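You operate a simulated robot arm through the tools that you are given. There is no shell and no other tool. Be economical: measure what you need, move in short steps, check, and stop when the job is done.

Carry out the task below with a simulated robot arm. There is one attempt and no reset: what you move stays moved.

TASK
Put the jar that says "07:30" from the top of the valve bench on top of the check valve there and the jar that says "10:00" on the white filter disc. Put the measuring cylinder that says "26" from the top of the valve bench on the shelf under the plate rack. Put the black seat ring on the orange blanking disc. Put one of the yellow marker blocks from the top of the long steel bench on the front of the sample bench. Any order will do. Set down upright: jar, measuring cylinder.

Only the result counts: the job must be done as asked and must still hold three seconds after the hand-in. Knocking over, shifting, dropping, spilling or breaking anything else fails it.

THE ROBOT
A 5-joint arm with a fingered hand on a trunk, on a base that drives. Base frame: it is fixed to the floor where the robot stands at the start and does not move with it; the origin is under the middle of the robot, x ahead of it, y to its left, z up; the surface under the hand at the start is at about z = 0.78. Lengths are in m, angles in degrees, forces in N, time in s.
With the tool pointing down near the work surface it reaches from about 0.26 to 0.56 m from the robot's upright axis, wherever it stands. Its first joint turns from -115.0 to 115.0 degrees. Places, roughly: black seat ring (4x4x2 cm) [1, 0.1, 0.8]; check valve [0.5, 0, 0.75]; front of the sample bench (72x20 cm) [1.28, 10.58, 0.84]; jar [0.5, 0, 0.75]; measuring cylinder [0.75, 0, 0.75]; orange blanking disc [0.5, -1.5, 0.75]; shelf under the plate rack [2.5, -2.7, 0.3]; white filter disc (7x7x1 cm) [0.7, 0.4, 0.8]; yellow marker block [2.75, 8.5, 0.75]. The tool tilts only in the upright plane through the base axis and itself; it spins freely about its own axis. Payload 2.9 kg.
The tool frame sits at the grasp point between the pads (the TCP): z along the fingers, y along the line on which they close. The tips reach 0.022 m beyond it. Largest opening 0.124 m; the body of the gripper starts 0.06 m behind the TCP. The gripper is a hand of 3 fingers: y runs from the thumb to the fingers, the wrist lies at [0, 0, -0.218] in the tool frame, and closing takes about 1.5 s.
Orientation is that of the tool frame in the base frame, as [roll, pitch, yaw] about the fixed x, y, z axes, in that order (R = Rz(yaw) Ry(pitch) Rx(roll)). With the fingers straight down and closing along the base's y, the tool's x points along the base's -x, its y along +y and its z along -z.

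THE INTERFACE
- The arm moves only by the tool play_rows. Its argument "deltas" is a list of rows, each a list of 3 entries, a list of its own where there are three numbers: the shift along the base's x, y, z in m, then the turn, a rotation vector about the base's x, y, z in degrees, then the opening, from 0 (shut) to 1 (fully open). In form: [[[x, y, z], [ax, ay, az], hand], ...]. A call has 1 to 20 rows; each row shifts and turns the commanded pose from where the row before left it. A row lasts 0.2 s, in which the tool goes at most 0.05 m and 8.6 degrees; a call with a longer step from one row to the next is refused whole, and so is a gripper value outside its range. A pose out of reach is approached as far as the arm can. The call stops where the force on the tool passes 40 N (or 10 N more than at its start, if that is more) or the arm is blocked; 0.2 s more then pass. Each finger travels about 0.153 m/s and halts on what it meets, pressing with about 23 N; the grip force reading is that of the motor and also rises with nothing between the fingers. The clock runs only during rows and for 0.2 s after the last one: add rows that do not move to give the fingers time. The reply holds the time, the measured pose of the TCP, the force on the tool along the base axes, the opening and the grip force, in the units named above and with some noise, with the torque about the TCP (base axes, N m) and any sound that the robot's microphone picked up, and new pictures: "views" is both (left out), scene, wrist or none.
- Cameras (640 x 400 px; columns grow to the right, rows downward): "scene" is now at [0.0166, 0.1329, 1.6197]; the picture's right is [-0.14, -0.99, 0.00], its down [-0.77, 0.11, -0.62] and it looks along [0.62, -0.09, -0.78] (base axes); focal length 255 px, centre (320, 200). "wrist" rides on the gripper at [0.064, -0.037, -0.075] in the tool frame; the picture's right is [0.50, 0.87, 0.00], its down [-0.62, 0.36, -0.70] and it looks along [-0.61, 0.35, 0.71] (tool axes); focal length 230 px, centre (320, 200). There is no depth. A picture from a camera that has moved, and an enlarged one, comes with that camera's place and axes in the base frame and with its lens.
- lift_body(by): slides the trunk up (or, below 0, down) by that many m; the arm and the scene camera ride with it, the base frame stays. It gives what a move gives, with no picture.
- base_move(legs): drives the robot by 1 to 6 legs, each [ahead, left, turn to the left] in m, m and degrees, along the robot's own axes; the way and the turn of a leg run together, so that a leg with both is an arc; at most 1.5 m and 180 degrees a leg. The arm and the cameras ride along, it lands a little off, and it stops where it bumps. It gives what a move gives, and a new picture of the scene camera.
- hand_shape(shape): the hand has 3 fingers and takes this shape, open, in about a second: jaw (thumb against the fingers, like two jaws); tri (thumb and two fingers); tip (a fingertip pinch); poke (one finger out to press); point (the index stretched); flat (the hand flat); cup (the hand cupped); fist (a fist). The gripper value then closes the fingers along that shape, each until it touches; the sizes above hold for jaw. It gives what a move gives, with no picture.
- head_to(pan, tilt): turns the head with the scene camera to pan (to the left, within 155 degrees either way) and tilt (down, from -29 to 69), counted from straight ahead of the robot. It gives what a move gives, and a new picture of the scene camera.
- close_up(camera, box): a new picture of the part [left, top, right, bottom] of that camera's present view, enlarged. It takes no simulated time.
- job_done(): hands the job in; it is judged then, once.

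Go step by step. Nothing tells you exact positions but the pictures and the camera data: compare them with the known pose of the tool, close in by small moves and look again before you grip or let go. The budget is 165 turns and 260 pictures, counting those below and the enlarged ones. Unless the task says otherwise, let go and move clear before handing in, and close with one line.

The tools are called after "Call:" by a JSON object that holds its "fn" and its "kwargs". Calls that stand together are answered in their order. play_rows: Moves the arm, as the interface text tells. Its arguments: {"type":"object","properties":{"deltas":{"type":"array"},"views":{"type":"string","enum":["both","scene","wrist","none"]}},"required":["deltas"]} The other tools are called the same way: lift_body (by) slides the trunk up or down; hand_shape (shape) gives the hand a shape; base_move (legs) drives the base; head_to (pan, tilt) turns the head that bears the scene camera; close_up (camera, box) takes an enlarged picture of a part of a camera's view; job_done () hands the job in.

At the start:

```text
time: 0.0
tool_pos: [0.384, -0.0106, 1.2404]
ee_rot: [180.0, 0.0, 179.9]
force: [-0.6, 0.4, 0.3]
torque: [-0.01, -0.02, 0.0]
finger_gap: 0.1241
finger_force: 0.1
shape: jaw
trunk travel left (down, up): [-0.725, 0.265]
robot x, y, heading: [-0.0006, -0.001, 0.3]
head pan, tilt: [-8.2, 51.5]
```

scene: 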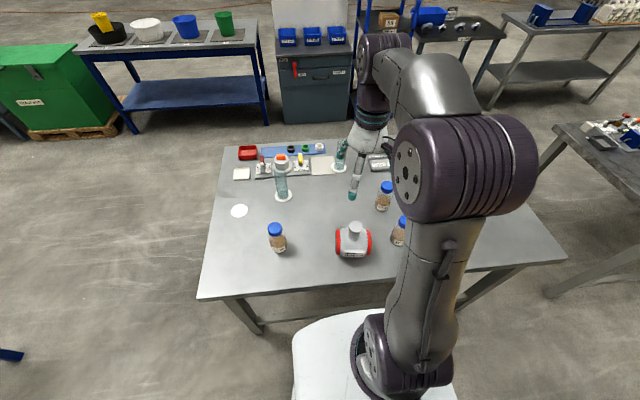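
wrist: 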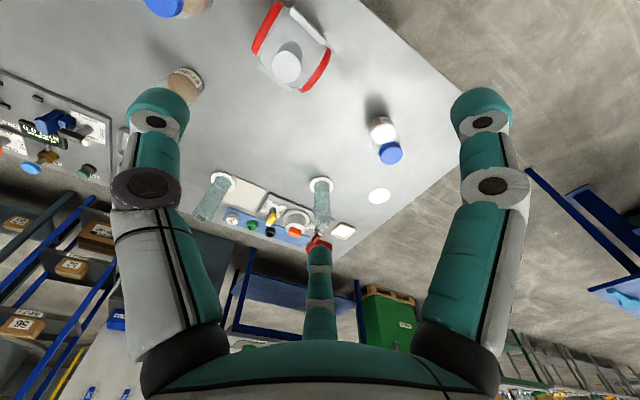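

I see the valve bench in front with three jars, two measuring cylinders, the check valve and a white disc. I'll enlarge parts of the view to read the labels.

Call:
{"fn": "close_up", "kwargs": {"camera": "scene", "box": [220, 130, 420, 270]}}

Call:
{"fn": "close_up", "kwargs": {"camera": "wrist", "box": [120, 0, 440, 260]}}

```text
2.86 times, centred on (320, 200) of scene
camera zoom: at [0.0166, 0.1329, 1.6197], right [-0.14, -0.99, 0.0], down [-0.77, 0.11, -0.62], along [0.62, -0.09, -0.78], focal length 728 px, centre (320, 200)
```

zoom: 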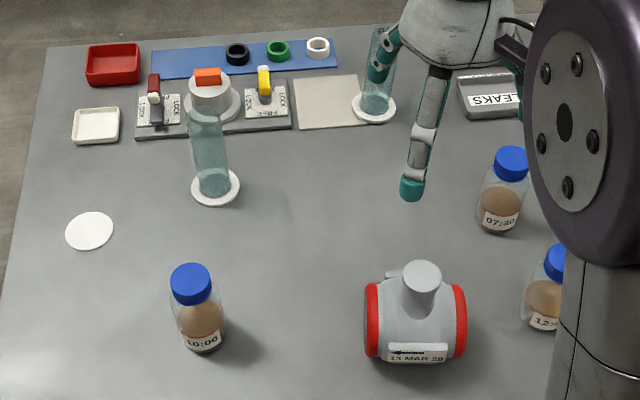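

```text
1.54 times, centred on (280, 130) of wrist
camera zoom: at [0.3194, -0.0476, 1.3162], right [-0.5, 0.87, 0.0], down [0.62, 0.36, 0.7], along [0.61, 0.35, -0.71], focal length 354 px, centre (382, 308)
```

zoom: 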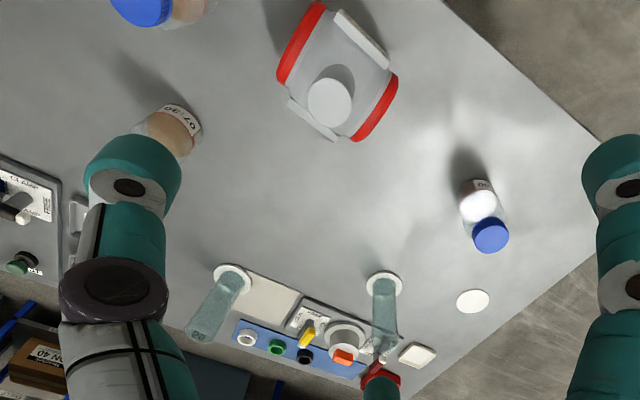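

Call:
{"fn": "close_up", "kwargs": {"camera": "scene", "box": [260, 130, 360, 205]}}

Call:
{"fn": "close_up", "kwargs": {"camera": "wrist", "box": [180, 160, 360, 260]}}

Call:
{"fn": "head_to", "kwargs": {"pan": -60, "tilt": 25}}

```text
5.33 times, centred on (310, 168) of scene
camera zoom: at [0.0166, 0.1329, 1.6197], right [-0.14, -0.99, 0.0], down [-0.77, 0.11, -0.62], along [0.62, -0.09, -0.78], focal length 1358 px, centre (373, 373)
```

zoom: 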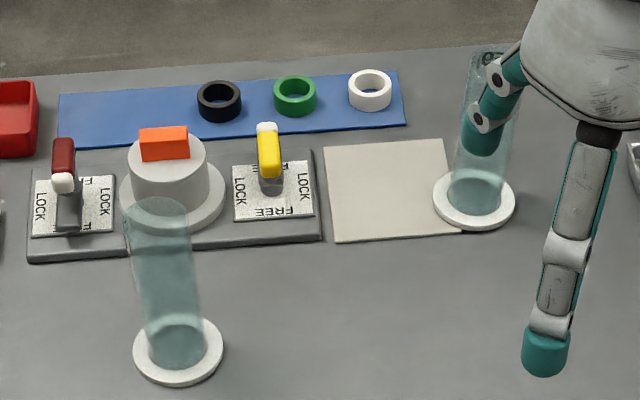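

```text
3.56 times, centred on (270, 210) of wrist
camera zoom: at [0.3194, -0.0476, 1.3162], right [-0.5, 0.87, 0.0], down [0.62, 0.36, 0.7], along [0.61, 0.35, -0.71], focal length 818 px, centre (498, 164)
```

zoom: 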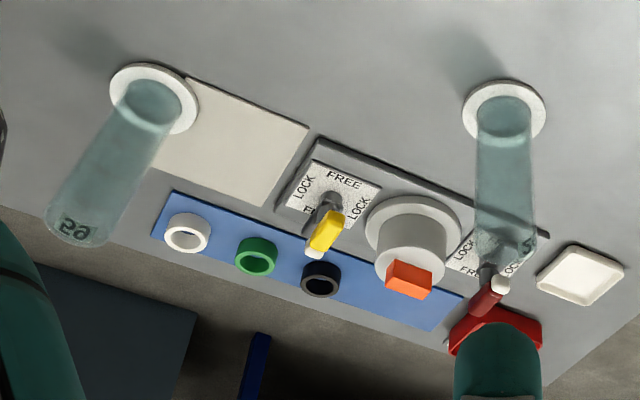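

```text
time: 1.2
tool_pos: [0.3839, -0.0104, 1.2418]
ee_rot: [180.0, 0.0, -180.0]
force: [0.1, 0.2, 0.2]
torque: [-0.03, 0.0, -0.01]
finger_gap: 0.1241
finger_force: 0.1
shape: jaw
trunk travel left (down, up): [-0.725, 0.265]
robot x, y, heading: [-0.0007, 0.002, -0.1]
head pan, tilt: [-60.0, 25.0]
camera scene: at [-0.012, 0.064, 1.6592], right [-0.87, -0.5, 0.0], down [-0.21, 0.37, -0.91], along [0.45, -0.78, -0.42], focal length 255 px, centre (320, 200)
```

scene: 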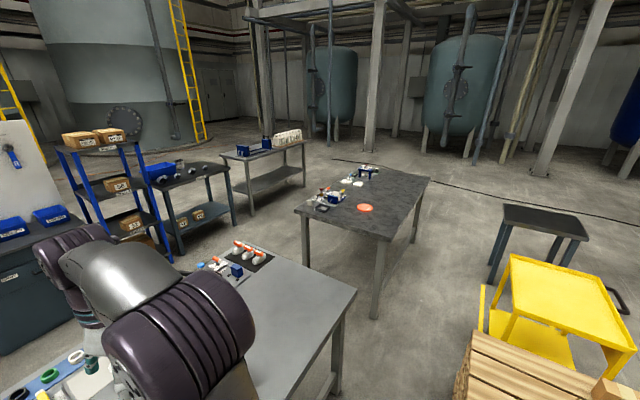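

Call:
{"fn": "close_up", "kwargs": {"camera": "wrist", "box": [184, 200, 224, 225]}}

Call:
{"fn": "close_up", "kwargs": {"camera": "wrist", "box": [305, 210, 345, 235]}}

Call:
{"fn": "close_up", "kwargs": {"camera": "scene", "box": [200, 120, 320, 210]}}

Call:
{"fn": "close_up", "kwargs": {"camera": "scene", "box": [290, 150, 450, 250]}}

```text
16.00 times, centred on (204, 212) of wrist
camera zoom: at [0.3195, -0.0476, 1.3162], right [-0.5, 0.87, 0.0], down [0.62, 0.36, 0.7], along [0.61, 0.35, -0.71], focal length 3681 px, centre (2176, 0)
```

zoom: 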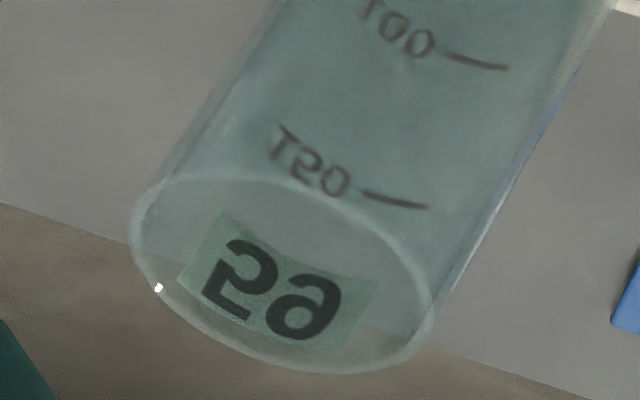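

```text
16.00 times, centred on (325, 222) of wrist
camera zoom: at [0.3195, -0.0476, 1.3162], right [-0.5, 0.87, 0.0], down [0.62, 0.36, 0.7], along [0.61, 0.35, -0.71], focal length 3681 px, centre (240, -160)
```

zoom: 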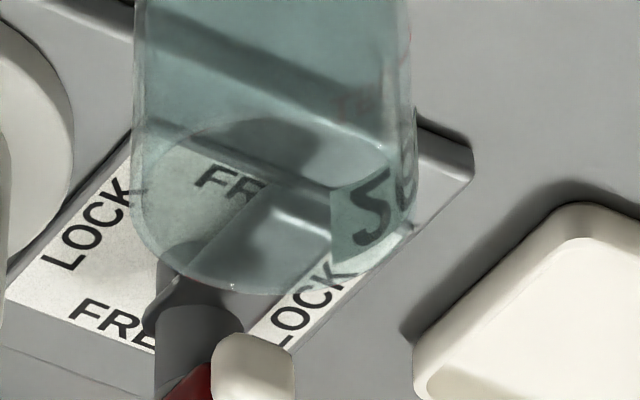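

```text
4.44 times, centred on (260, 165) of scene
camera zoom: at [-0.012, 0.064, 1.6592], right [-0.87, -0.5, 0.0], down [-0.21, 0.37, -0.91], along [0.45, -0.78, -0.42], focal length 1132 px, centre (587, 356)
```

zoom: 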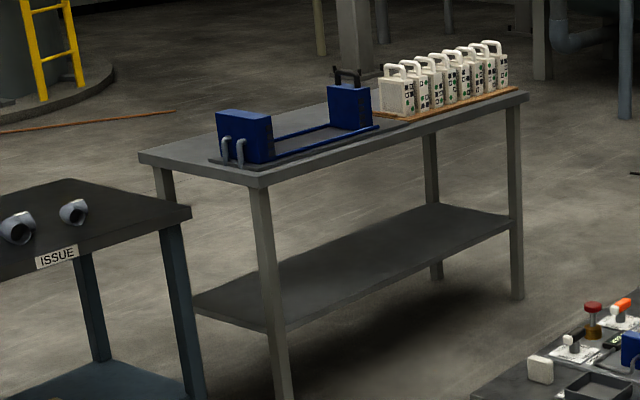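

```text
4.00 times, centred on (370, 200) of scene
camera zoom: at [-0.012, 0.064, 1.6592], right [-0.87, -0.5, 0.0], down [-0.21, 0.37, -0.91], along [0.45, -0.78, -0.42], focal length 1019 px, centre (120, 200)
```

zoom: 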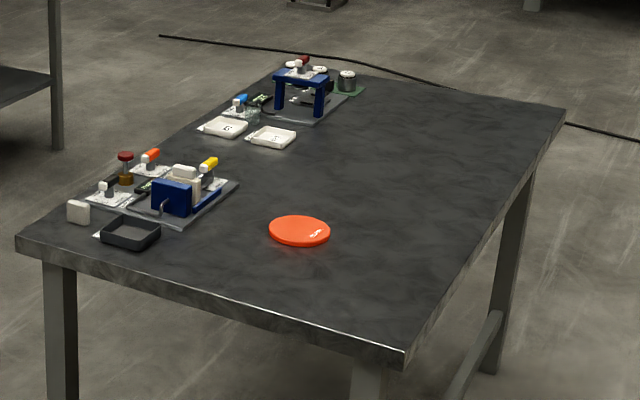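

Call:
{"fn": "head_to", "kwargs": {"pan": 20, "tilt": 69}}

Call:
{"fn": "head_to", "kwargs": {"pan": 70, "tilt": 35}}

Call:
{"fn": "head_to", "kwargs": {"pan": 15, "tilt": 35}}

```text
time: 2.7
tool_pos: [0.3844, -0.0098, 1.2401]
ee_rot: [180.0, 0.0, -179.9]
force: [0.4, -0.1, -0.4]
torque: [-0.02, 0.04, 0.01]
finger_gap: 0.1238
finger_force: 0.1
shape: jaw
trunk travel left (down, up): [-0.725, 0.265]
robot x, y, heading: [-0.0036, 0.0029, 0.0]
head pan, tilt: [20.0, 68.8]
camera scene: at [-0.0056, 0.1628, 1.5998], right [0.34, -0.94, 0.0], down [-0.88, -0.32, -0.36], along [0.34, 0.12, -0.93], focal length 255 px, centre (320, 200)
```

scene: 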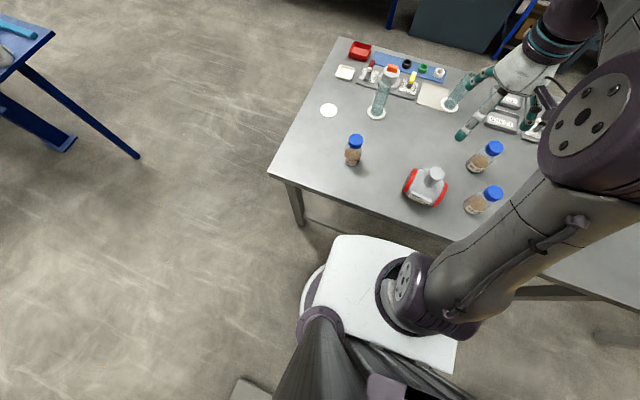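

```text
time: 3.9
tool_pos: [0.3839, -0.0111, 1.2416]
ee_rot: [180.0, 0.1, -179.9]
force: [0.2, -0.4, -0.3]
torque: [0.0, -0.01, 0.01]
finger_gap: 0.1241
finger_force: 0.0
shape: jaw
trunk travel left (down, up): [-0.725, 0.265]
robot x, y, heading: [0.0001, -0.0002, -0.0]
head pan, tilt: [70.0, 35.0]
camera scene: at [-0.028, 0.2265, 1.6434], right [0.94, -0.34, 0.0], down [-0.2, -0.54, -0.82], along [0.28, 0.77, -0.57], focal length 255 px, centre (320, 200)
```

scene: 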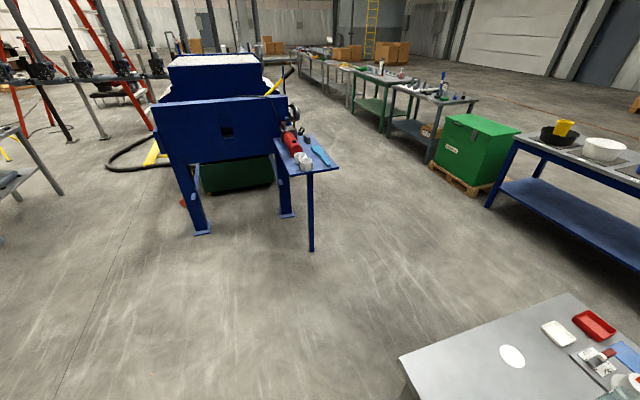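

```text
time: 5.2
tool_pos: [0.3842, -0.0094, 1.242]
ee_rot: [-179.9, 0.0, 180.0]
force: [-0.8, -0.1, -0.8]
torque: [0.01, -0.02, -0.03]
finger_gap: 0.1239
finger_force: 0.0
shape: jaw
trunk travel left (down, up): [-0.725, 0.265]
robot x, y, heading: [0.0001, 0.0039, 0.1]
head pan, tilt: [15.0, 35.0]
camera scene: at [0.0269, 0.1667, 1.6435], right [0.26, -0.97, 0.0], down [-0.55, -0.15, -0.82], along [0.79, 0.21, -0.57], focal length 255 px, centre (320, 200)
```

scene: 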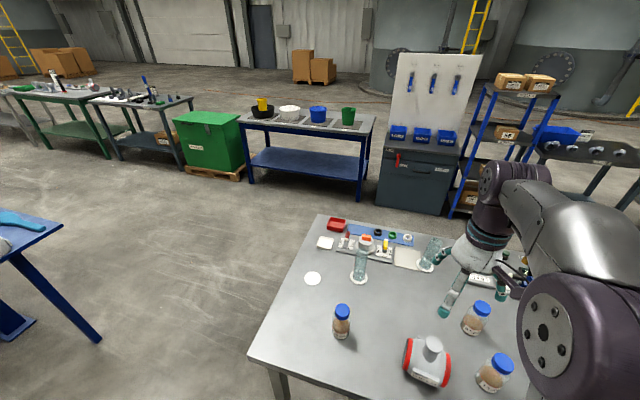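

I take the jars at about (0.48, 0.22) for 10:00 and (0.605, -0.205) for 07:30, with the valve between them. I'll drive a little right and forward so that the 07:30 jar is in reach.

Call:
{"fn": "base_move", "kwargs": {"legs": [[0, -0.2, 0], [0.08, 0, 0]]}}

Call:
{"fn": "head_to", "kwargs": {"pan": 15, "tilt": 55}}

```text
time: 7.4
tool_pos: [0.4652, -0.2117, 1.242]
ee_rot: [179.9, -0.1, 179.8]
force: [-0.1, 0.1, 0.3]
torque: [-0.04, 0.02, -0.01]
finger_gap: 0.1239
finger_force: 0.0
shape: jaw
trunk travel left (down, up): [-0.725, 0.265]
robot x, y, heading: [0.0806, -0.1969, -0.1]
head pan, tilt: [15.0, 35.0]
camera scene: at [0.1086, -0.0343, 1.6435], right [0.26, -0.97, 0.0], down [-0.56, -0.15, -0.82], along [0.79, 0.21, -0.57], focal length 255 px, centre (320, 200)
```

scene: 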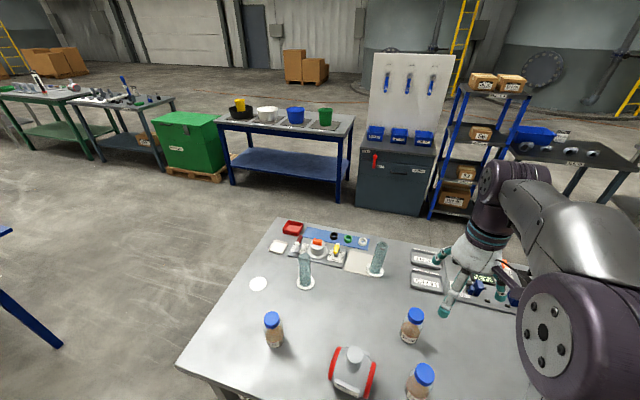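

```text
time: 8.2
tool_pos: [0.4637, -0.2117, 1.2418]
ee_rot: [-179.9, 0.0, 179.8]
force: [-0.1, -0.5, -0.2]
torque: [-0.01, 0.01, -0.03]
finger_gap: 0.1239
finger_force: 0.1
shape: jaw
trunk travel left (down, up): [-0.725, 0.265]
robot x, y, heading: [0.0795, -0.1999, -0.3]
head pan, tilt: [15.0, 55.0]
camera scene: at [0.0915, -0.038, 1.6153], right [0.26, -0.97, 0.0], down [-0.79, -0.21, -0.57], along [0.56, 0.15, -0.82], focal length 255 px, centre (320, 200)
```

scene: 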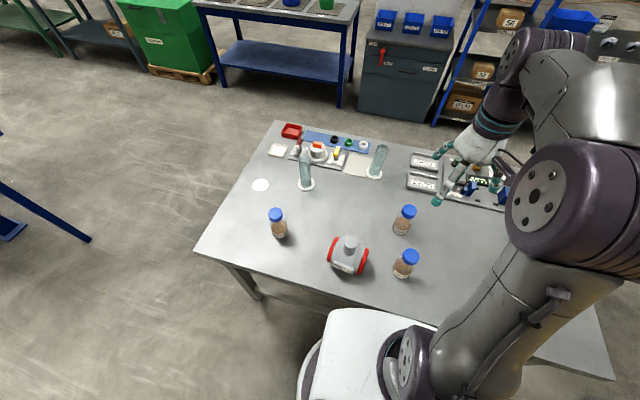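

Call:
{"fn": "close_up", "kwargs": {"camera": "scene", "box": [250, 190, 434, 305]}}

Call:
{"fn": "close_up", "kwargs": {"camera": "scene", "box": [360, 135, 400, 160]}}

Call:
{"fn": "close_up", "kwargs": {"camera": "scene", "box": [290, 140, 330, 165]}}

```text
3.48 times, centred on (342, 248) of scene
camera zoom: at [0.0915, -0.038, 1.6153], right [0.26, -0.97, 0.0], down [-0.79, -0.21, -0.57], along [0.56, 0.15, -0.82], focal length 886 px, centre (244, 35)
```

zoom: 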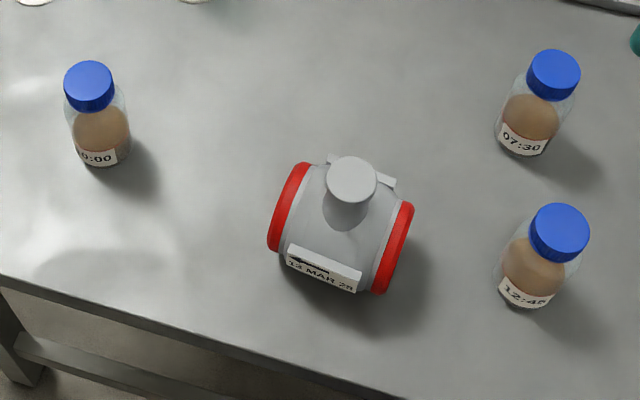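

```text
16.00 times, centred on (380, 148) of scene
camera zoom: at [0.0915, -0.038, 1.6153], right [0.26, -0.97, 0.0], down [-0.79, -0.21, -0.57], along [0.56, 0.15, -0.82], focal length 4075 px, centre (-640, 1040)
```

zoom: 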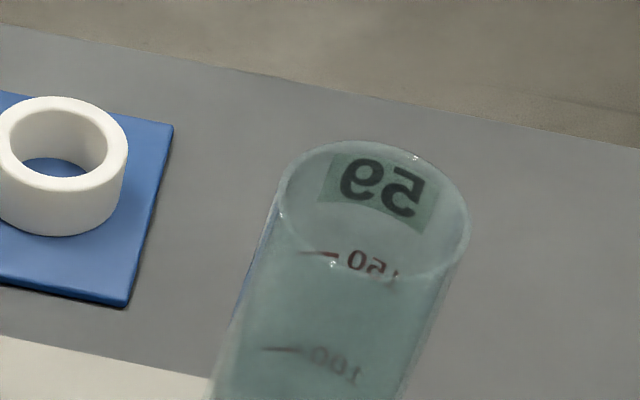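

```text
16.00 times, centred on (310, 152) of scene
camera zoom: at [0.0915, -0.038, 1.6153], right [0.26, -0.97, 0.0], down [-0.79, -0.21, -0.57], along [0.56, 0.15, -0.82], focal length 4075 px, centre (480, 960)
```

zoom: 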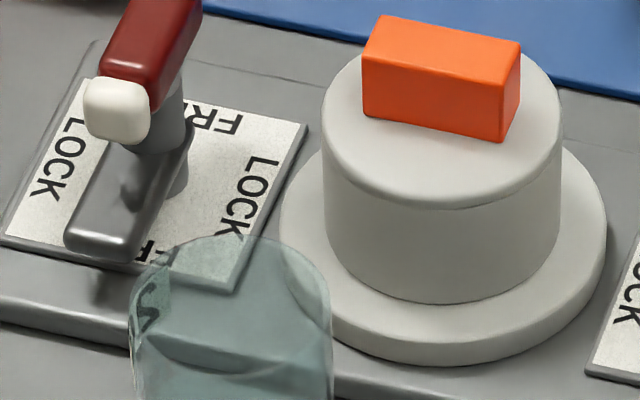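

Call:
{"fn": "close_up", "kwargs": {"camera": "scene", "box": [379, 143, 389, 150]}}

Call:
{"fn": "close_up", "kwargs": {"camera": "scene", "box": [297, 155, 303, 163]}}

```text
16.00 times, centred on (384, 146) of scene
camera zoom: at [0.0915, -0.038, 1.6153], right [0.26, -0.97, 0.0], down [-0.79, -0.21, -0.57], along [0.56, 0.15, -0.82], focal length 4075 px, centre (-704, 1056)
```

zoom: 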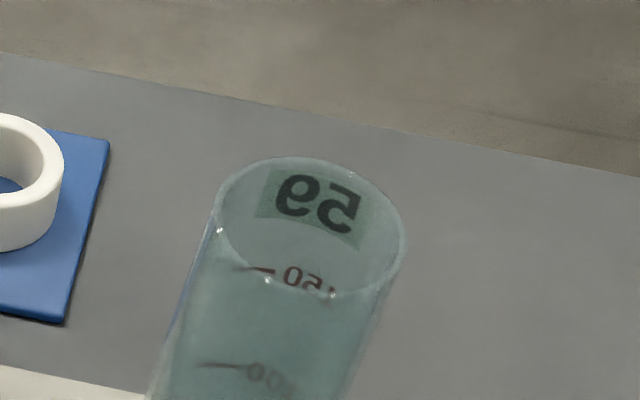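

```text
16.00 times, centred on (300, 159) of scene
camera zoom: at [0.0915, -0.038, 1.6153], right [0.26, -0.97, 0.0], down [-0.79, -0.21, -0.57], along [0.56, 0.15, -0.82], focal length 4075 px, centre (640, 856)
```

zoom: 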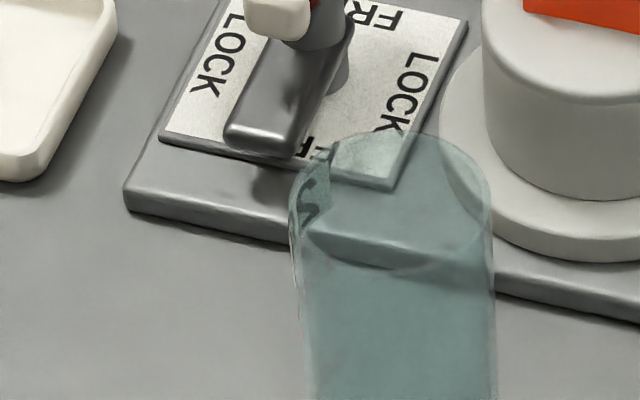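

The right cylinder reads as a mirrored "59", so "26" should be the left one, to be checked later. I put the 07:30 jar at (0.609, -0.205) with its top near z 0.91. Next I move above it.

Call:
{"fn": "play_rows", "kwargs": {"deltas": [[[0.0242, 0.001, -0.0367], [0, 0, 0], 1], [[0.0242, 0.001, -0.0367], [0, 0, 0], 1], [[0.0242, 0.001, -0.0367], [0, 0, 0], 1], [[0.0242, 0.001, -0.0367], [0, 0, 0], 1], [[0.0242, 0.001, -0.0367], [0, 0, 0], 1], [[0.0242, 0.001, -0.0367], [0, 0, 0], 1]]}}

Call:
{"fn": "close_up", "kwargs": {"camera": "scene", "box": [360, 160, 480, 280]}}

```text
time: 9.6
tool_pos: [0.6104, -0.2056, 1.019]
ee_rot: [180.0, 0.0, 179.9]
force: [-0.4, 0.0, -0.2]
torque: [-0.03, 0.03, 0.01]
finger_gap: 0.1239
finger_force: 0.2
shape: jaw
trunk travel left (down, up): [-0.725, 0.265]
robot x, y, heading: [0.0806, -0.1981, -0.2]
head pan, tilt: [15.0, 55.0]
camera scene: at [0.094, -0.038, 1.6153], right [0.26, -0.97, 0.0], down [-0.79, -0.21, -0.57], along [0.55, 0.15, -0.82], focal length 255 px, centre (320, 200)
camera wrist: at [0.5462, -0.2433, 1.0943], right [-0.5, 0.87, 0.0], down [0.62, 0.35, 0.7], along [0.61, 0.35, -0.71], focal length 230 px, centre (320, 200)
```

scene: 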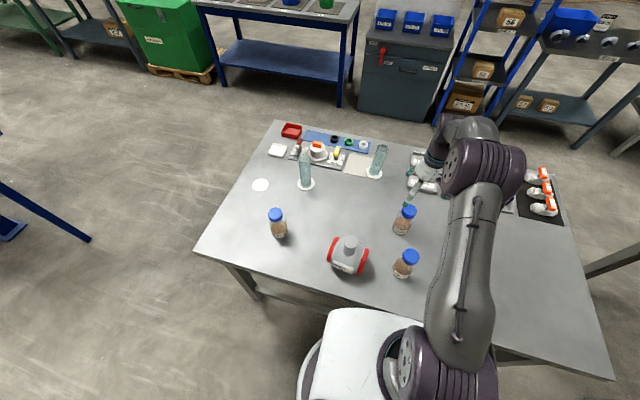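
wrist: 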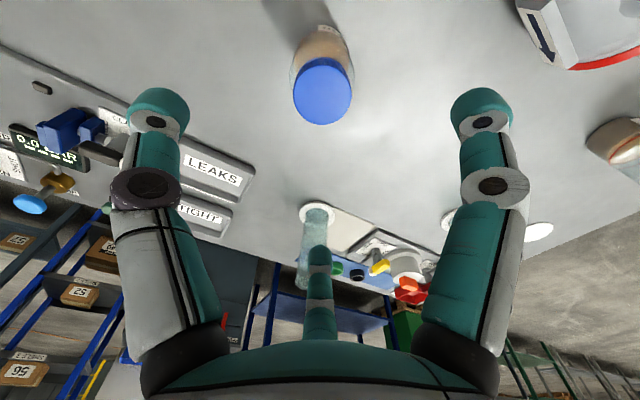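

```text
3.33 times, centred on (420, 220) of scene
camera zoom: at [0.094, -0.038, 1.6153], right [0.26, -0.97, 0.0], down [-0.79, -0.21, -0.57], along [0.55, 0.15, -0.82], focal length 849 px, centre (-13, 133)
```

zoom: 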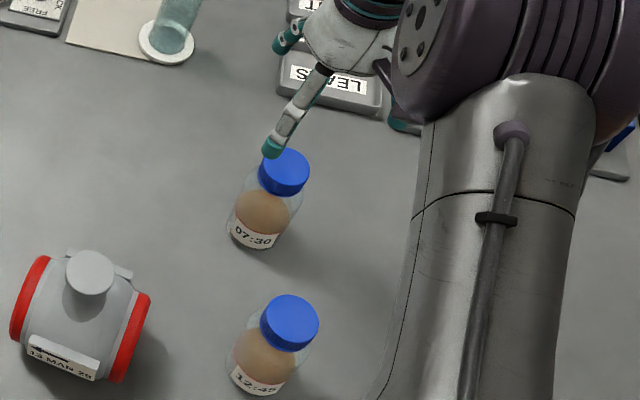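

The jar lies under the hand within about 5 mm. I'll go down around it.

Call:
{"fn": "play_rows", "kwargs": {"deltas": [[[-0.005, -0.003, -0.03], [0, 0, 0], 1], [[0, 0, -0.032], [0, 0, 0], 1], [[0, 0, -0.032], [0, 0, 0], 1], [[0, 0, -0.03], [0, 0, 0], 1], [[0, 0, -0.03], [0, 0, 0], 1]]}}

Call:
{"fn": "close_up", "kwargs": {"camera": "scene", "box": [380, 180, 460, 240]}}

```text
time: 10.8
tool_pos: [0.6049, -0.2078, 0.8658]
ee_rot: [-179.9, 0.0, 179.8]
force: [-0.2, -1.0, -0.2]
torque: [0.02, 0.02, 0.0]
finger_gap: 0.1241
finger_force: 0.1
shape: jaw
trunk travel left (down, up): [-0.725, 0.265]
robot x, y, heading: [0.0832, -0.2002, -0.0]
head pan, tilt: [15.0, 55.0]
camera scene: at [0.0926, -0.038, 1.6153], right [0.26, -0.97, 0.0], down [-0.79, -0.21, -0.57], along [0.55, 0.15, -0.82], focal length 255 px, centre (320, 200)
camera wrist: at [0.5401, -0.2456, 0.9409], right [-0.5, 0.87, 0.0], down [0.62, 0.35, 0.7], along [0.61, 0.35, -0.71], focal length 230 px, centre (320, 200)
```

scene: 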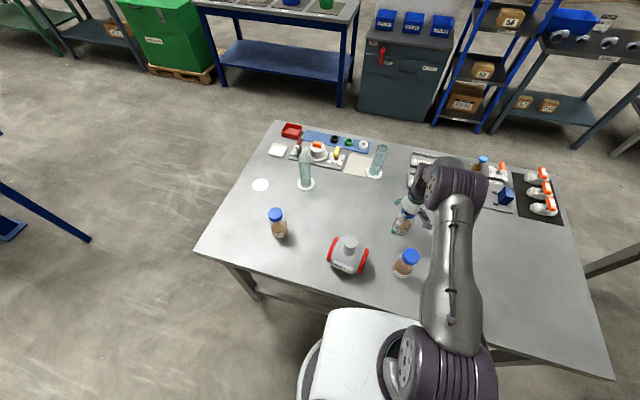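
wrist: 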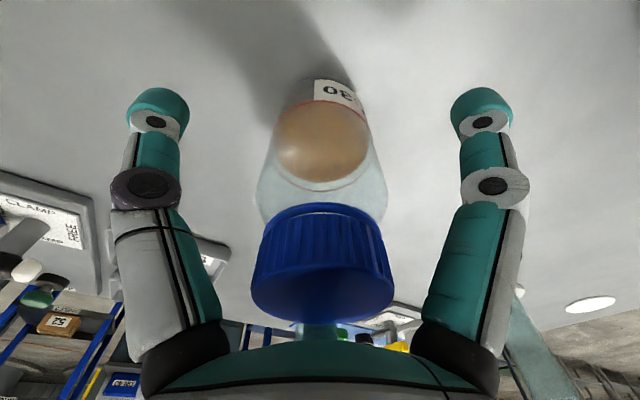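

```text
6.67 times, centred on (420, 210) of scene
camera zoom: at [0.0926, -0.038, 1.6153], right [0.26, -0.97, 0.0], down [-0.79, -0.21, -0.57], along [0.55, 0.15, -0.82], focal length 1698 px, centre (-347, 133)
```

zoom: 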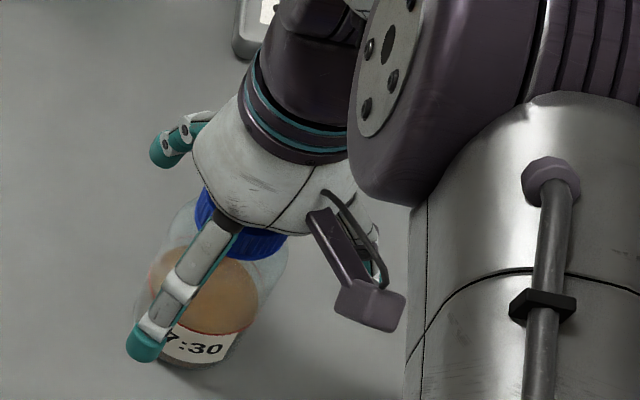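

Call:
{"fn": "play_rows", "kwargs": {"deltas": [[[0, 0, -0.012], [0, 0, 0], 1], [[0, 0, 0], [0, 0, 0], 0.6], [[0, 0, 0], [0, 0, 0], 0.3], [[0, 0, 0], [0, 0, 0], 0.1], [[0, 0, 0], [0, 0, 0], 0], [[0, 0, 0], [0, 0, 0], 0], [[0, 0, 0], [0, 0, 0], 0], [[0, 0, 0], [0, 0, 0], 0], [[0, 0, 0], [0, 0, 0], 0]]}}

Call:
{"fn": "close_up", "kwargs": {"camera": "scene", "box": [380, 180, 460, 240]}}

```text
time: 12.8
tool_pos: [0.6052, -0.2091, 0.854]
ee_rot: [180.0, 0.0, 179.8]
force: [0.8, -0.1, -0.2]
torque: [-0.03, 0.02, 0.04]
finger_gap: 0.049
finger_force: 23.0
shape: jaw
trunk travel left (down, up): [-0.725, 0.265]
robot x, y, heading: [0.0785, -0.2035, 0.0]
head pan, tilt: [15.0, 55.0]
camera scene: at [0.0923, -0.038, 1.6153], right [0.26, -0.97, 0.0], down [-0.79, -0.21, -0.57], along [0.55, 0.15, -0.82], focal length 255 px, centre (320, 200)
camera wrist: at [0.5399, -0.2455, 0.9294], right [-0.5, 0.87, 0.0], down [0.62, 0.35, 0.7], along [0.61, 0.35, -0.71], focal length 230 px, centre (320, 200)
```

scene: 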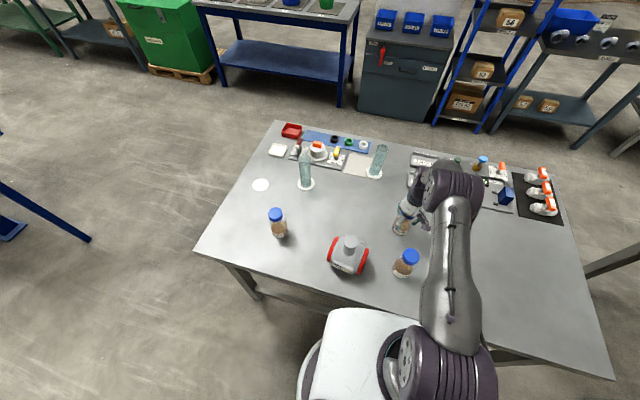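
wrist: 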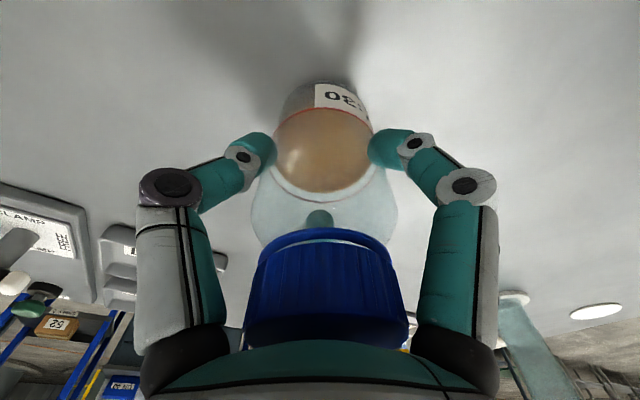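

```text
6.67 times, centred on (420, 210) of scene
camera zoom: at [0.0923, -0.038, 1.6153], right [0.26, -0.97, 0.0], down [-0.79, -0.21, -0.57], along [0.55, 0.15, -0.82], focal length 1698 px, centre (-347, 133)
```

zoom: 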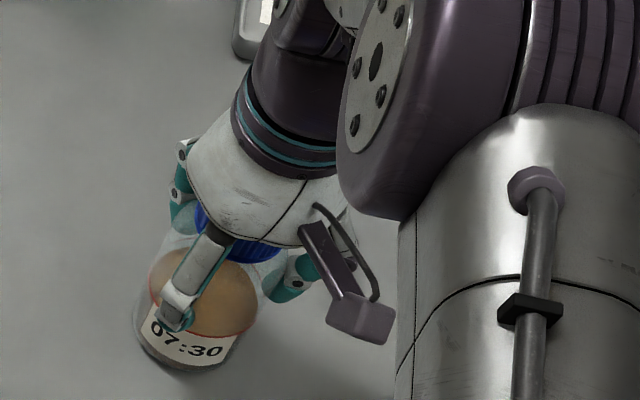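

The jar is gripped with 23 N. I'll lift it and carry it above the valve stub at about (0.439, -0.042).

Call:
{"fn": "play_rows", "kwargs": {"deltas": [[[0, 0, 0.02], [0, 0, 0], 0], [[0, 0, 0.04], [0, 0, 0], 0], [[0, 0, 0.045], [0, 0, 0], 0], [[0, 0, 0.045], [0, 0, 0], 0], [[0, 0, 0.045], [0, 0, 0], 0], [[0, 0, 0.025], [0, 0, 0], 0], [[-0.027, 0.027, 0], [0, 0, 0], 0], [[-0.028, 0.028, 0], [0, 0, 0], 0], [[-0.028, 0.028, 0], [0, 0, 0], 0], [[-0.028, 0.028, 0], [0, 0, 0], 0], [[-0.028, 0.028, 0], [0, 0, 0], 0], [[-0.027, 0.028, 0], [0, 0, 0], 0], [[0, 0, 0], [0, 0, 0], 0]]}}

Call:
{"fn": "close_up", "kwargs": {"camera": "scene", "box": [290, 180, 410, 280]}}

```text
time: 15.6
tool_pos: [0.4387, -0.0428, 1.0756]
ee_rot: [180.0, 0.0, 179.7]
force: [-0.1, -0.1, -1.1]
torque: [0.0, 0.03, 0.01]
finger_gap: 0.0486
finger_force: 23.0
shape: jaw
trunk travel left (down, up): [-0.725, 0.265]
robot x, y, heading: [0.0793, -0.2021, -0.4]
head pan, tilt: [15.0, 55.0]
camera scene: at [0.0929, -0.0386, 1.6153], right [0.26, -0.97, 0.0], down [-0.79, -0.21, -0.57], along [0.55, 0.15, -0.82], focal length 255 px, centre (320, 200)
camera wrist: at [0.3732, -0.0793, 1.151], right [-0.5, 0.87, 0.0], down [0.62, 0.35, 0.7], along [0.61, 0.35, -0.71], focal length 230 px, centre (320, 200)
```

scene: 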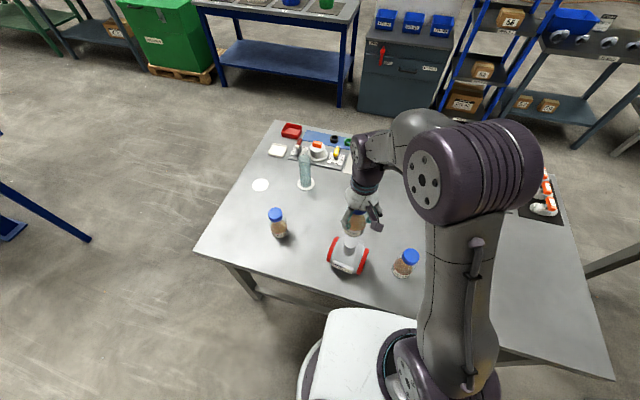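
wrist: 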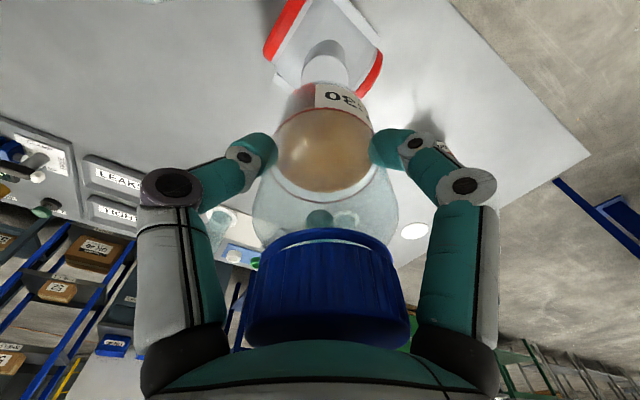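

```text
4.00 times, centred on (350, 230) of scene
camera zoom: at [0.0929, -0.0386, 1.6153], right [0.26, -0.97, 0.0], down [-0.79, -0.21, -0.57], along [0.55, 0.15, -0.82], focal length 1019 px, centre (200, 80)
```

zoom: 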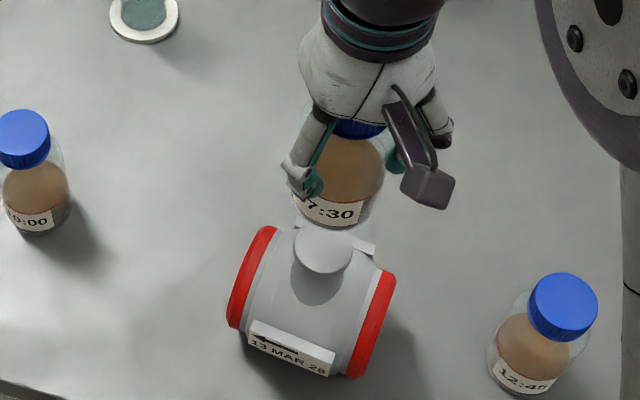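

Call:
{"fn": "close_up", "kwargs": {"camera": "wrist", "box": [250, 0, 410, 100]}}

```text
4.00 times, centred on (330, 50) of wrist
camera zoom: at [0.3732, -0.0793, 1.151], right [-0.5, 0.87, 0.0], down [0.62, 0.35, 0.7], along [0.61, 0.35, -0.71], focal length 920 px, centre (280, 800)
```

zoom: 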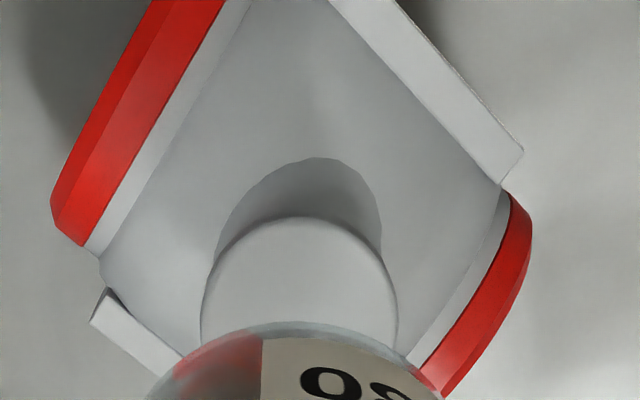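

Call:
{"fn": "play_rows", "kwargs": {"deltas": [[[-0.005, -0.001, -0.02], [0, 0, 0], 0], [[0, 0, -0.025], [0, 0, 0], 0], [[0, 0, -0.015], [0, 0, 0], 0], [[0, 0, 0], [0, 0, 0], 0]]}}

Call:
{"fn": "close_up", "kwargs": {"camera": "scene", "box": [310, 200, 390, 260]}}

Call:
{"fn": "close_up", "kwargs": {"camera": "wrist", "box": [250, 0, 410, 100]}}

```text
time: 16.6
tool_pos: [0.4327, -0.043, 1.015]
ee_rot: [180.0, -0.1, 179.8]
force: [0.5, -0.4, -1.4]
torque: [-0.04, -0.02, -0.03]
finger_gap: 0.0486
finger_force: 23.2
shape: jaw
trunk travel left (down, up): [-0.725, 0.265]
robot x, y, heading: [0.0817, -0.2003, -0.1]
head pan, tilt: [15.0, 55.0]
camera scene: at [0.0921, -0.038, 1.6153], right [0.26, -0.97, 0.0], down [-0.79, -0.21, -0.57], along [0.55, 0.15, -0.82], focal length 255 px, centre (320, 200)
camera wrist: at [0.3682, -0.0803, 1.0903], right [-0.5, 0.87, 0.0], down [0.62, 0.35, 0.7], along [0.61, 0.35, -0.71], focal length 230 px, centre (320, 200)
```

scene: 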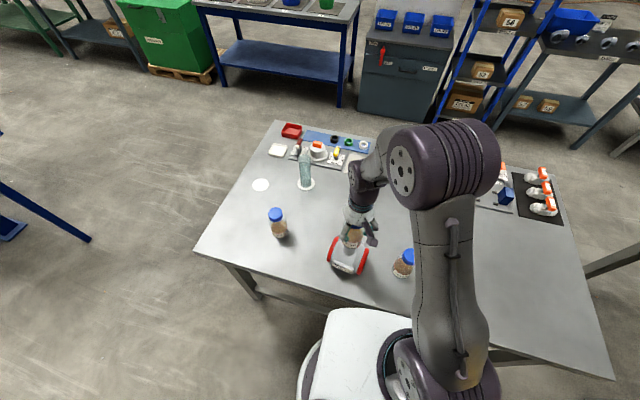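
wrist: 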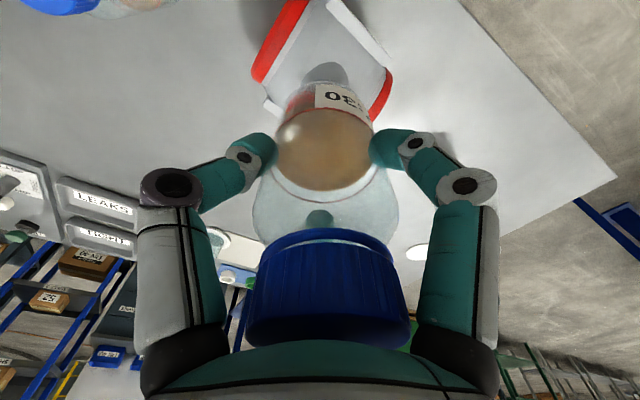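

```text
6.67 times, centred on (350, 230) of scene
camera zoom: at [0.0921, -0.038, 1.6153], right [0.26, -0.97, 0.0], down [-0.79, -0.21, -0.57], along [0.55, 0.15, -0.82], focal length 1698 px, centre (120, 0)
```

zoom: 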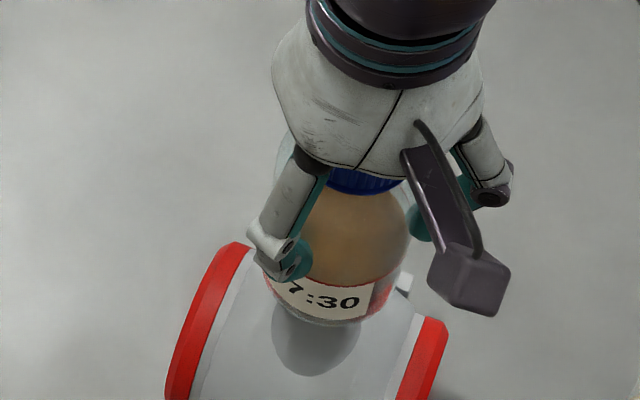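

```text
4.00 times, centred on (330, 50) of wrist
camera zoom: at [0.3682, -0.0803, 1.0903], right [-0.5, 0.87, 0.0], down [0.62, 0.35, 0.7], along [0.61, 0.35, -0.71], focal length 920 px, centre (280, 800)
```

zoom: 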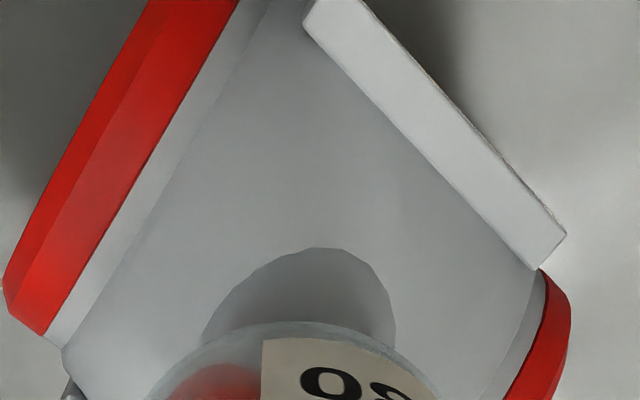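

Call:
{"fn": "play_rows", "kwargs": {"deltas": [[[0, 0, -0.008], [0, 0, 0], 0], [[0, 0, -0.004], [0, 0, 0], 0], [[0, 0, 0], [0, 0, 0], 0]], "views": "none"}}

Call:
{"fn": "play_rows", "kwargs": {"deltas": [[[0, 0, -0.004], [0, 0, 0], 0], [[0, 0, 0], [0, 0, 0], 0]], "views": "none"}}

Call:
{"fn": "close_up", "kwargs": {"camera": "scene", "box": [310, 200, 390, 260]}}

```text
time: 17.4
tool_pos: [0.4323, -0.0428, 1.0066]
ee_rot: [179.7, 0.7, 179.9]
force: [0.6, -1.2, 30.3]
torque: [-0.08, 0.15, -0.02]
finger_gap: 0.0509
finger_force: 22.6
shape: jaw
trunk travel left (down, up): [-0.725, 0.265]
robot x, y, heading: [0.0809, -0.2005, -0.3]
head pan, tilt: [15.0, 55.0]
stopped in row 3: the force on the tool passed its limit at 41 N (the readings are from after the stop); the commanded pose is now the measured one
```

```text
time: 17.8
tool_pos: [0.4334, -0.0427, 1.0078]
ee_rot: [179.6, 0.7, 179.8]
force: [-2.6, -2.6, 31.6]
torque: [-0.12, 0.23, 0.01]
finger_gap: 0.0514
finger_force: 22.5
shape: jaw
trunk travel left (down, up): [-0.725, 0.265]
robot x, y, heading: [0.0792, -0.2002, -0.1]
head pan, tilt: [15.0, 55.0]
stopped in row 1: the force on the tool passed its limit at 44 N (the readings are from after the stop); the commanded pose is now the measured one
```

```text
6.67 times, centred on (350, 230) of scene
camera zoom: at [0.0875, -0.0402, 1.6156], right [0.26, -0.97, 0.0], down [-0.79, -0.21, -0.58], along [0.56, 0.15, -0.82], focal length 1698 px, centre (120, 0)
```

zoom: 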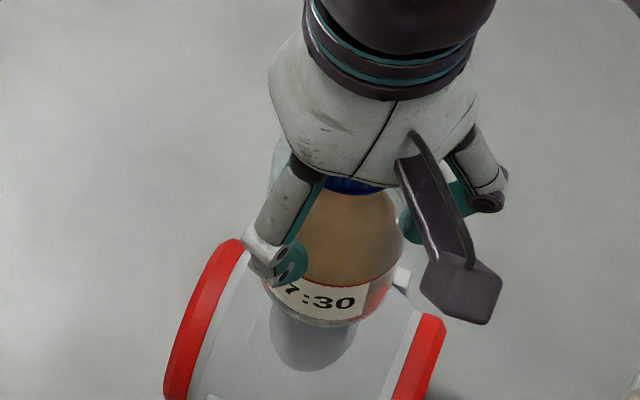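

Call:
{"fn": "play_rows", "kwargs": {"deltas": [[[0, 0, 0.003], [-0.3, 0.7, 0], 0], [[0, 0, 0], [0, 0, 0], 0], [[0, 0, 0], [0, 0, 0], 0]]}}

Call:
{"fn": "close_up", "kwargs": {"camera": "scene", "box": [310, 200, 390, 260]}}

```text
time: 18.6
tool_pos: [0.4337, -0.0429, 1.0074]
ee_rot: [180.0, -0.1, 179.8]
force: [-2.6, -2.3, 12.5]
torque: [-0.04, 0.09, 0.01]
finger_gap: 0.0513
finger_force: 22.9
shape: jaw
trunk travel left (down, up): [-0.725, 0.265]
robot x, y, heading: [0.0776, -0.1952, -0.1]
head pan, tilt: [15.0, 55.0]
camera scene: at [0.0897, -0.0392, 1.6153], right [0.26, -0.97, 0.0], down [-0.79, -0.21, -0.57], along [0.56, 0.15, -0.82], focal length 255 px, centre (320, 200)
camera wrist: at [0.3693, -0.0798, 1.083], right [-0.5, 0.87, 0.0], down [0.62, 0.35, 0.7], along [0.61, 0.35, -0.71], focal length 230 px, centre (320, 200)
```

scene: 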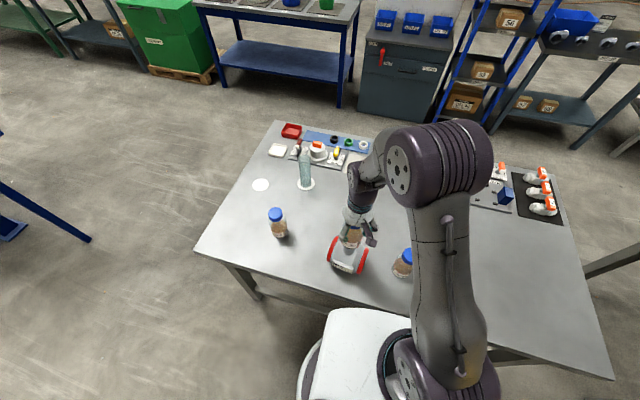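
wrist: 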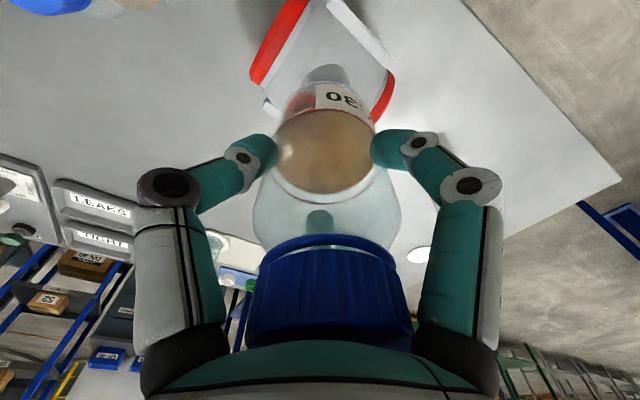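

```text
6.67 times, centred on (350, 230) of scene
camera zoom: at [0.0897, -0.0392, 1.6153], right [0.26, -0.97, 0.0], down [-0.79, -0.21, -0.57], along [0.56, 0.15, -0.82], focal length 1698 px, centre (120, 0)
```

zoom: 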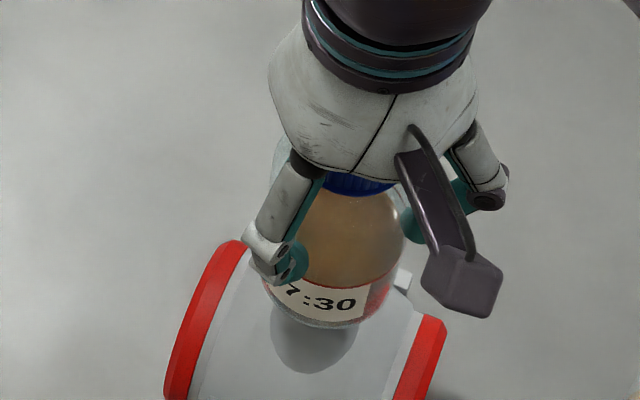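

Call:
{"fn": "play_rows", "kwargs": {"deltas": [[[0, 0, 0.0015], [0, 0, 0], 0], [[0, 0, 0], [0, 0, 0], 0], [[0, 0, 0], [0, 0, 0], 0.45], [[0, 0, 0], [0, 0, 0], 0.6], [[0, 0, 0], [0, 0, 0], 0.8], [[0, 0, 0], [0, 0, 0], 1], [[0, 0, 0], [0, 0, 0], 1]]}}

Call:
{"fn": "close_up", "kwargs": {"camera": "scene", "box": [310, 200, 390, 260]}}

```text
time: 20.2
tool_pos: [0.4358, -0.0419, 1.0081]
ee_rot: [-179.9, -0.1, 179.8]
force: [0.4, 0.1, 0.1]
torque: [0.04, 0.02, -0.01]
finger_gap: 0.1239
finger_force: 0.0
shape: jaw
trunk travel left (down, up): [-0.725, 0.265]
robot x, y, heading: [0.0802, -0.2022, -0.4]
head pan, tilt: [15.0, 55.0]
camera scene: at [0.092, -0.038, 1.6153], right [0.26, -0.97, 0.0], down [-0.79, -0.21, -0.57], along [0.55, 0.15, -0.82], focal length 255 px, centre (320, 200)
camera wrist: at [0.3708, -0.0791, 1.084], right [-0.5, 0.87, 0.0], down [0.62, 0.35, 0.7], along [0.61, 0.35, -0.71], focal length 230 px, centre (320, 200)
```

scene: 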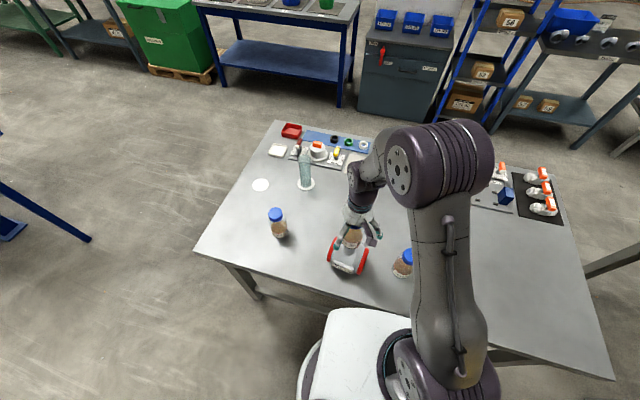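
wrist: 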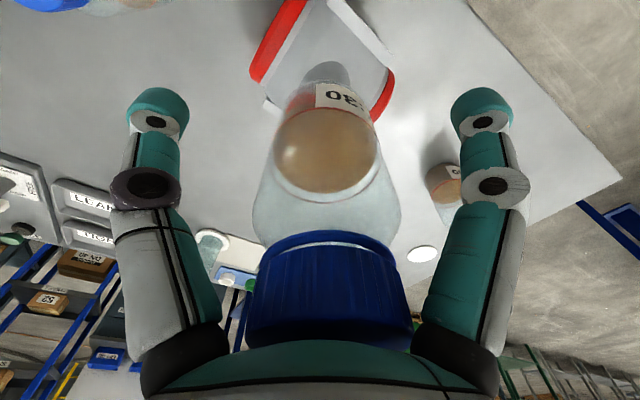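

```text
6.67 times, centred on (350, 230) of scene
camera zoom: at [0.092, -0.038, 1.6153], right [0.26, -0.97, 0.0], down [-0.79, -0.21, -0.57], along [0.55, 0.15, -0.82], focal length 1698 px, centre (120, 0)
```

zoom: 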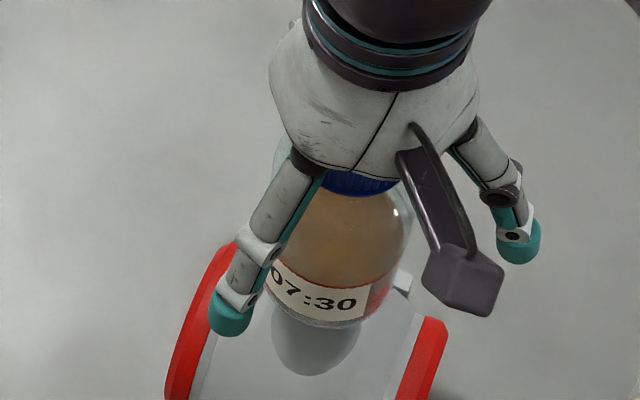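

Released and stable. I'll rise clear and look down along the base to see how much room is left before the bench.

Call:
{"fn": "play_rows", "kwargs": {"deltas": [[[0, 0, 0.03], [0, 0, 0], 1], [[0, 0, 0.045], [0, 0, 0], 1], [[0, 0, 0.045], [0, 0, 0], 1], [[0, 0, 0.045], [0, 0, 0], 1], [[0, 0, 0.045], [0, 0, 0], 1]]}}

Call:
{"fn": "head_to", "kwargs": {"pan": 60, "tilt": 69}}

```text
time: 21.4
tool_pos: [0.4341, -0.0411, 1.22]
ee_rot: [-180.0, -0.1, 179.7]
force: [-0.7, -0.3, 0.3]
torque: [0.0, 0.0, -0.01]
finger_gap: 0.1237
finger_force: 0.1
shape: jaw
trunk travel left (down, up): [-0.725, 0.265]
robot x, y, heading: [0.0829, -0.2006, -0.1]
head pan, tilt: [15.0, 55.0]
camera scene: at [0.0916, -0.0382, 1.6153], right [0.26, -0.97, 0.0], down [-0.79, -0.21, -0.57], along [0.55, 0.15, -0.82], focal length 255 px, centre (320, 200)
camera wrist: at [0.3698, -0.0788, 1.2949], right [-0.5, 0.87, 0.0], down [0.62, 0.35, 0.7], along [0.61, 0.35, -0.71], focal length 230 px, centre (320, 200)
```

scene: 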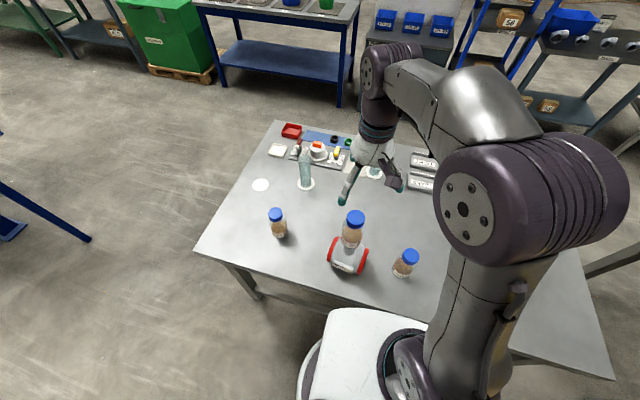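
wrist: 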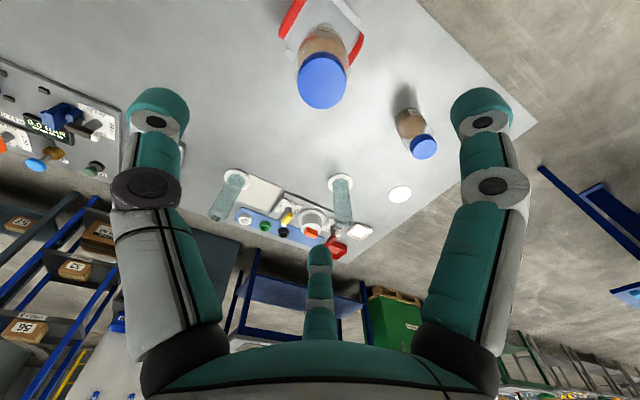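

```text
time: 22.5
tool_pos: [0.435, -0.0417, 1.2188]
ee_rot: [-179.9, -0.1, 179.8]
force: [0.2, 0.1, -0.8]
torque: [0.02, 0.02, 0.01]
finger_gap: 0.1236
finger_force: 0.0
shape: jaw
trunk travel left (down, up): [-0.725, 0.265]
robot x, y, heading: [0.0763, -0.2012, -0.2]
head pan, tilt: [60.0, 68.8]
camera scene: at [0.0505, -0.0081, 1.5998], right [0.86, -0.5, 0.0], down [-0.47, -0.81, -0.36], along [0.18, 0.31, -0.93], focal length 255 px, centre (320, 200)
```

scene: 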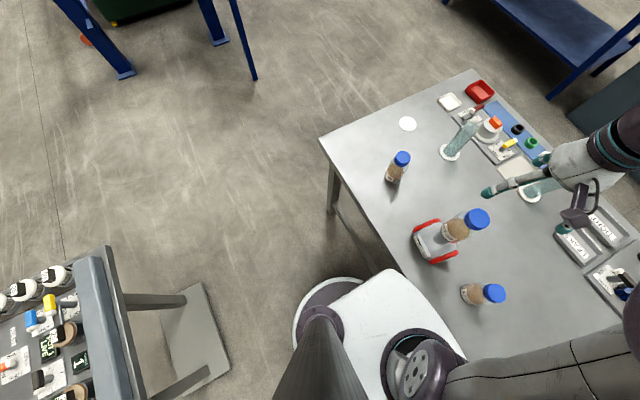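

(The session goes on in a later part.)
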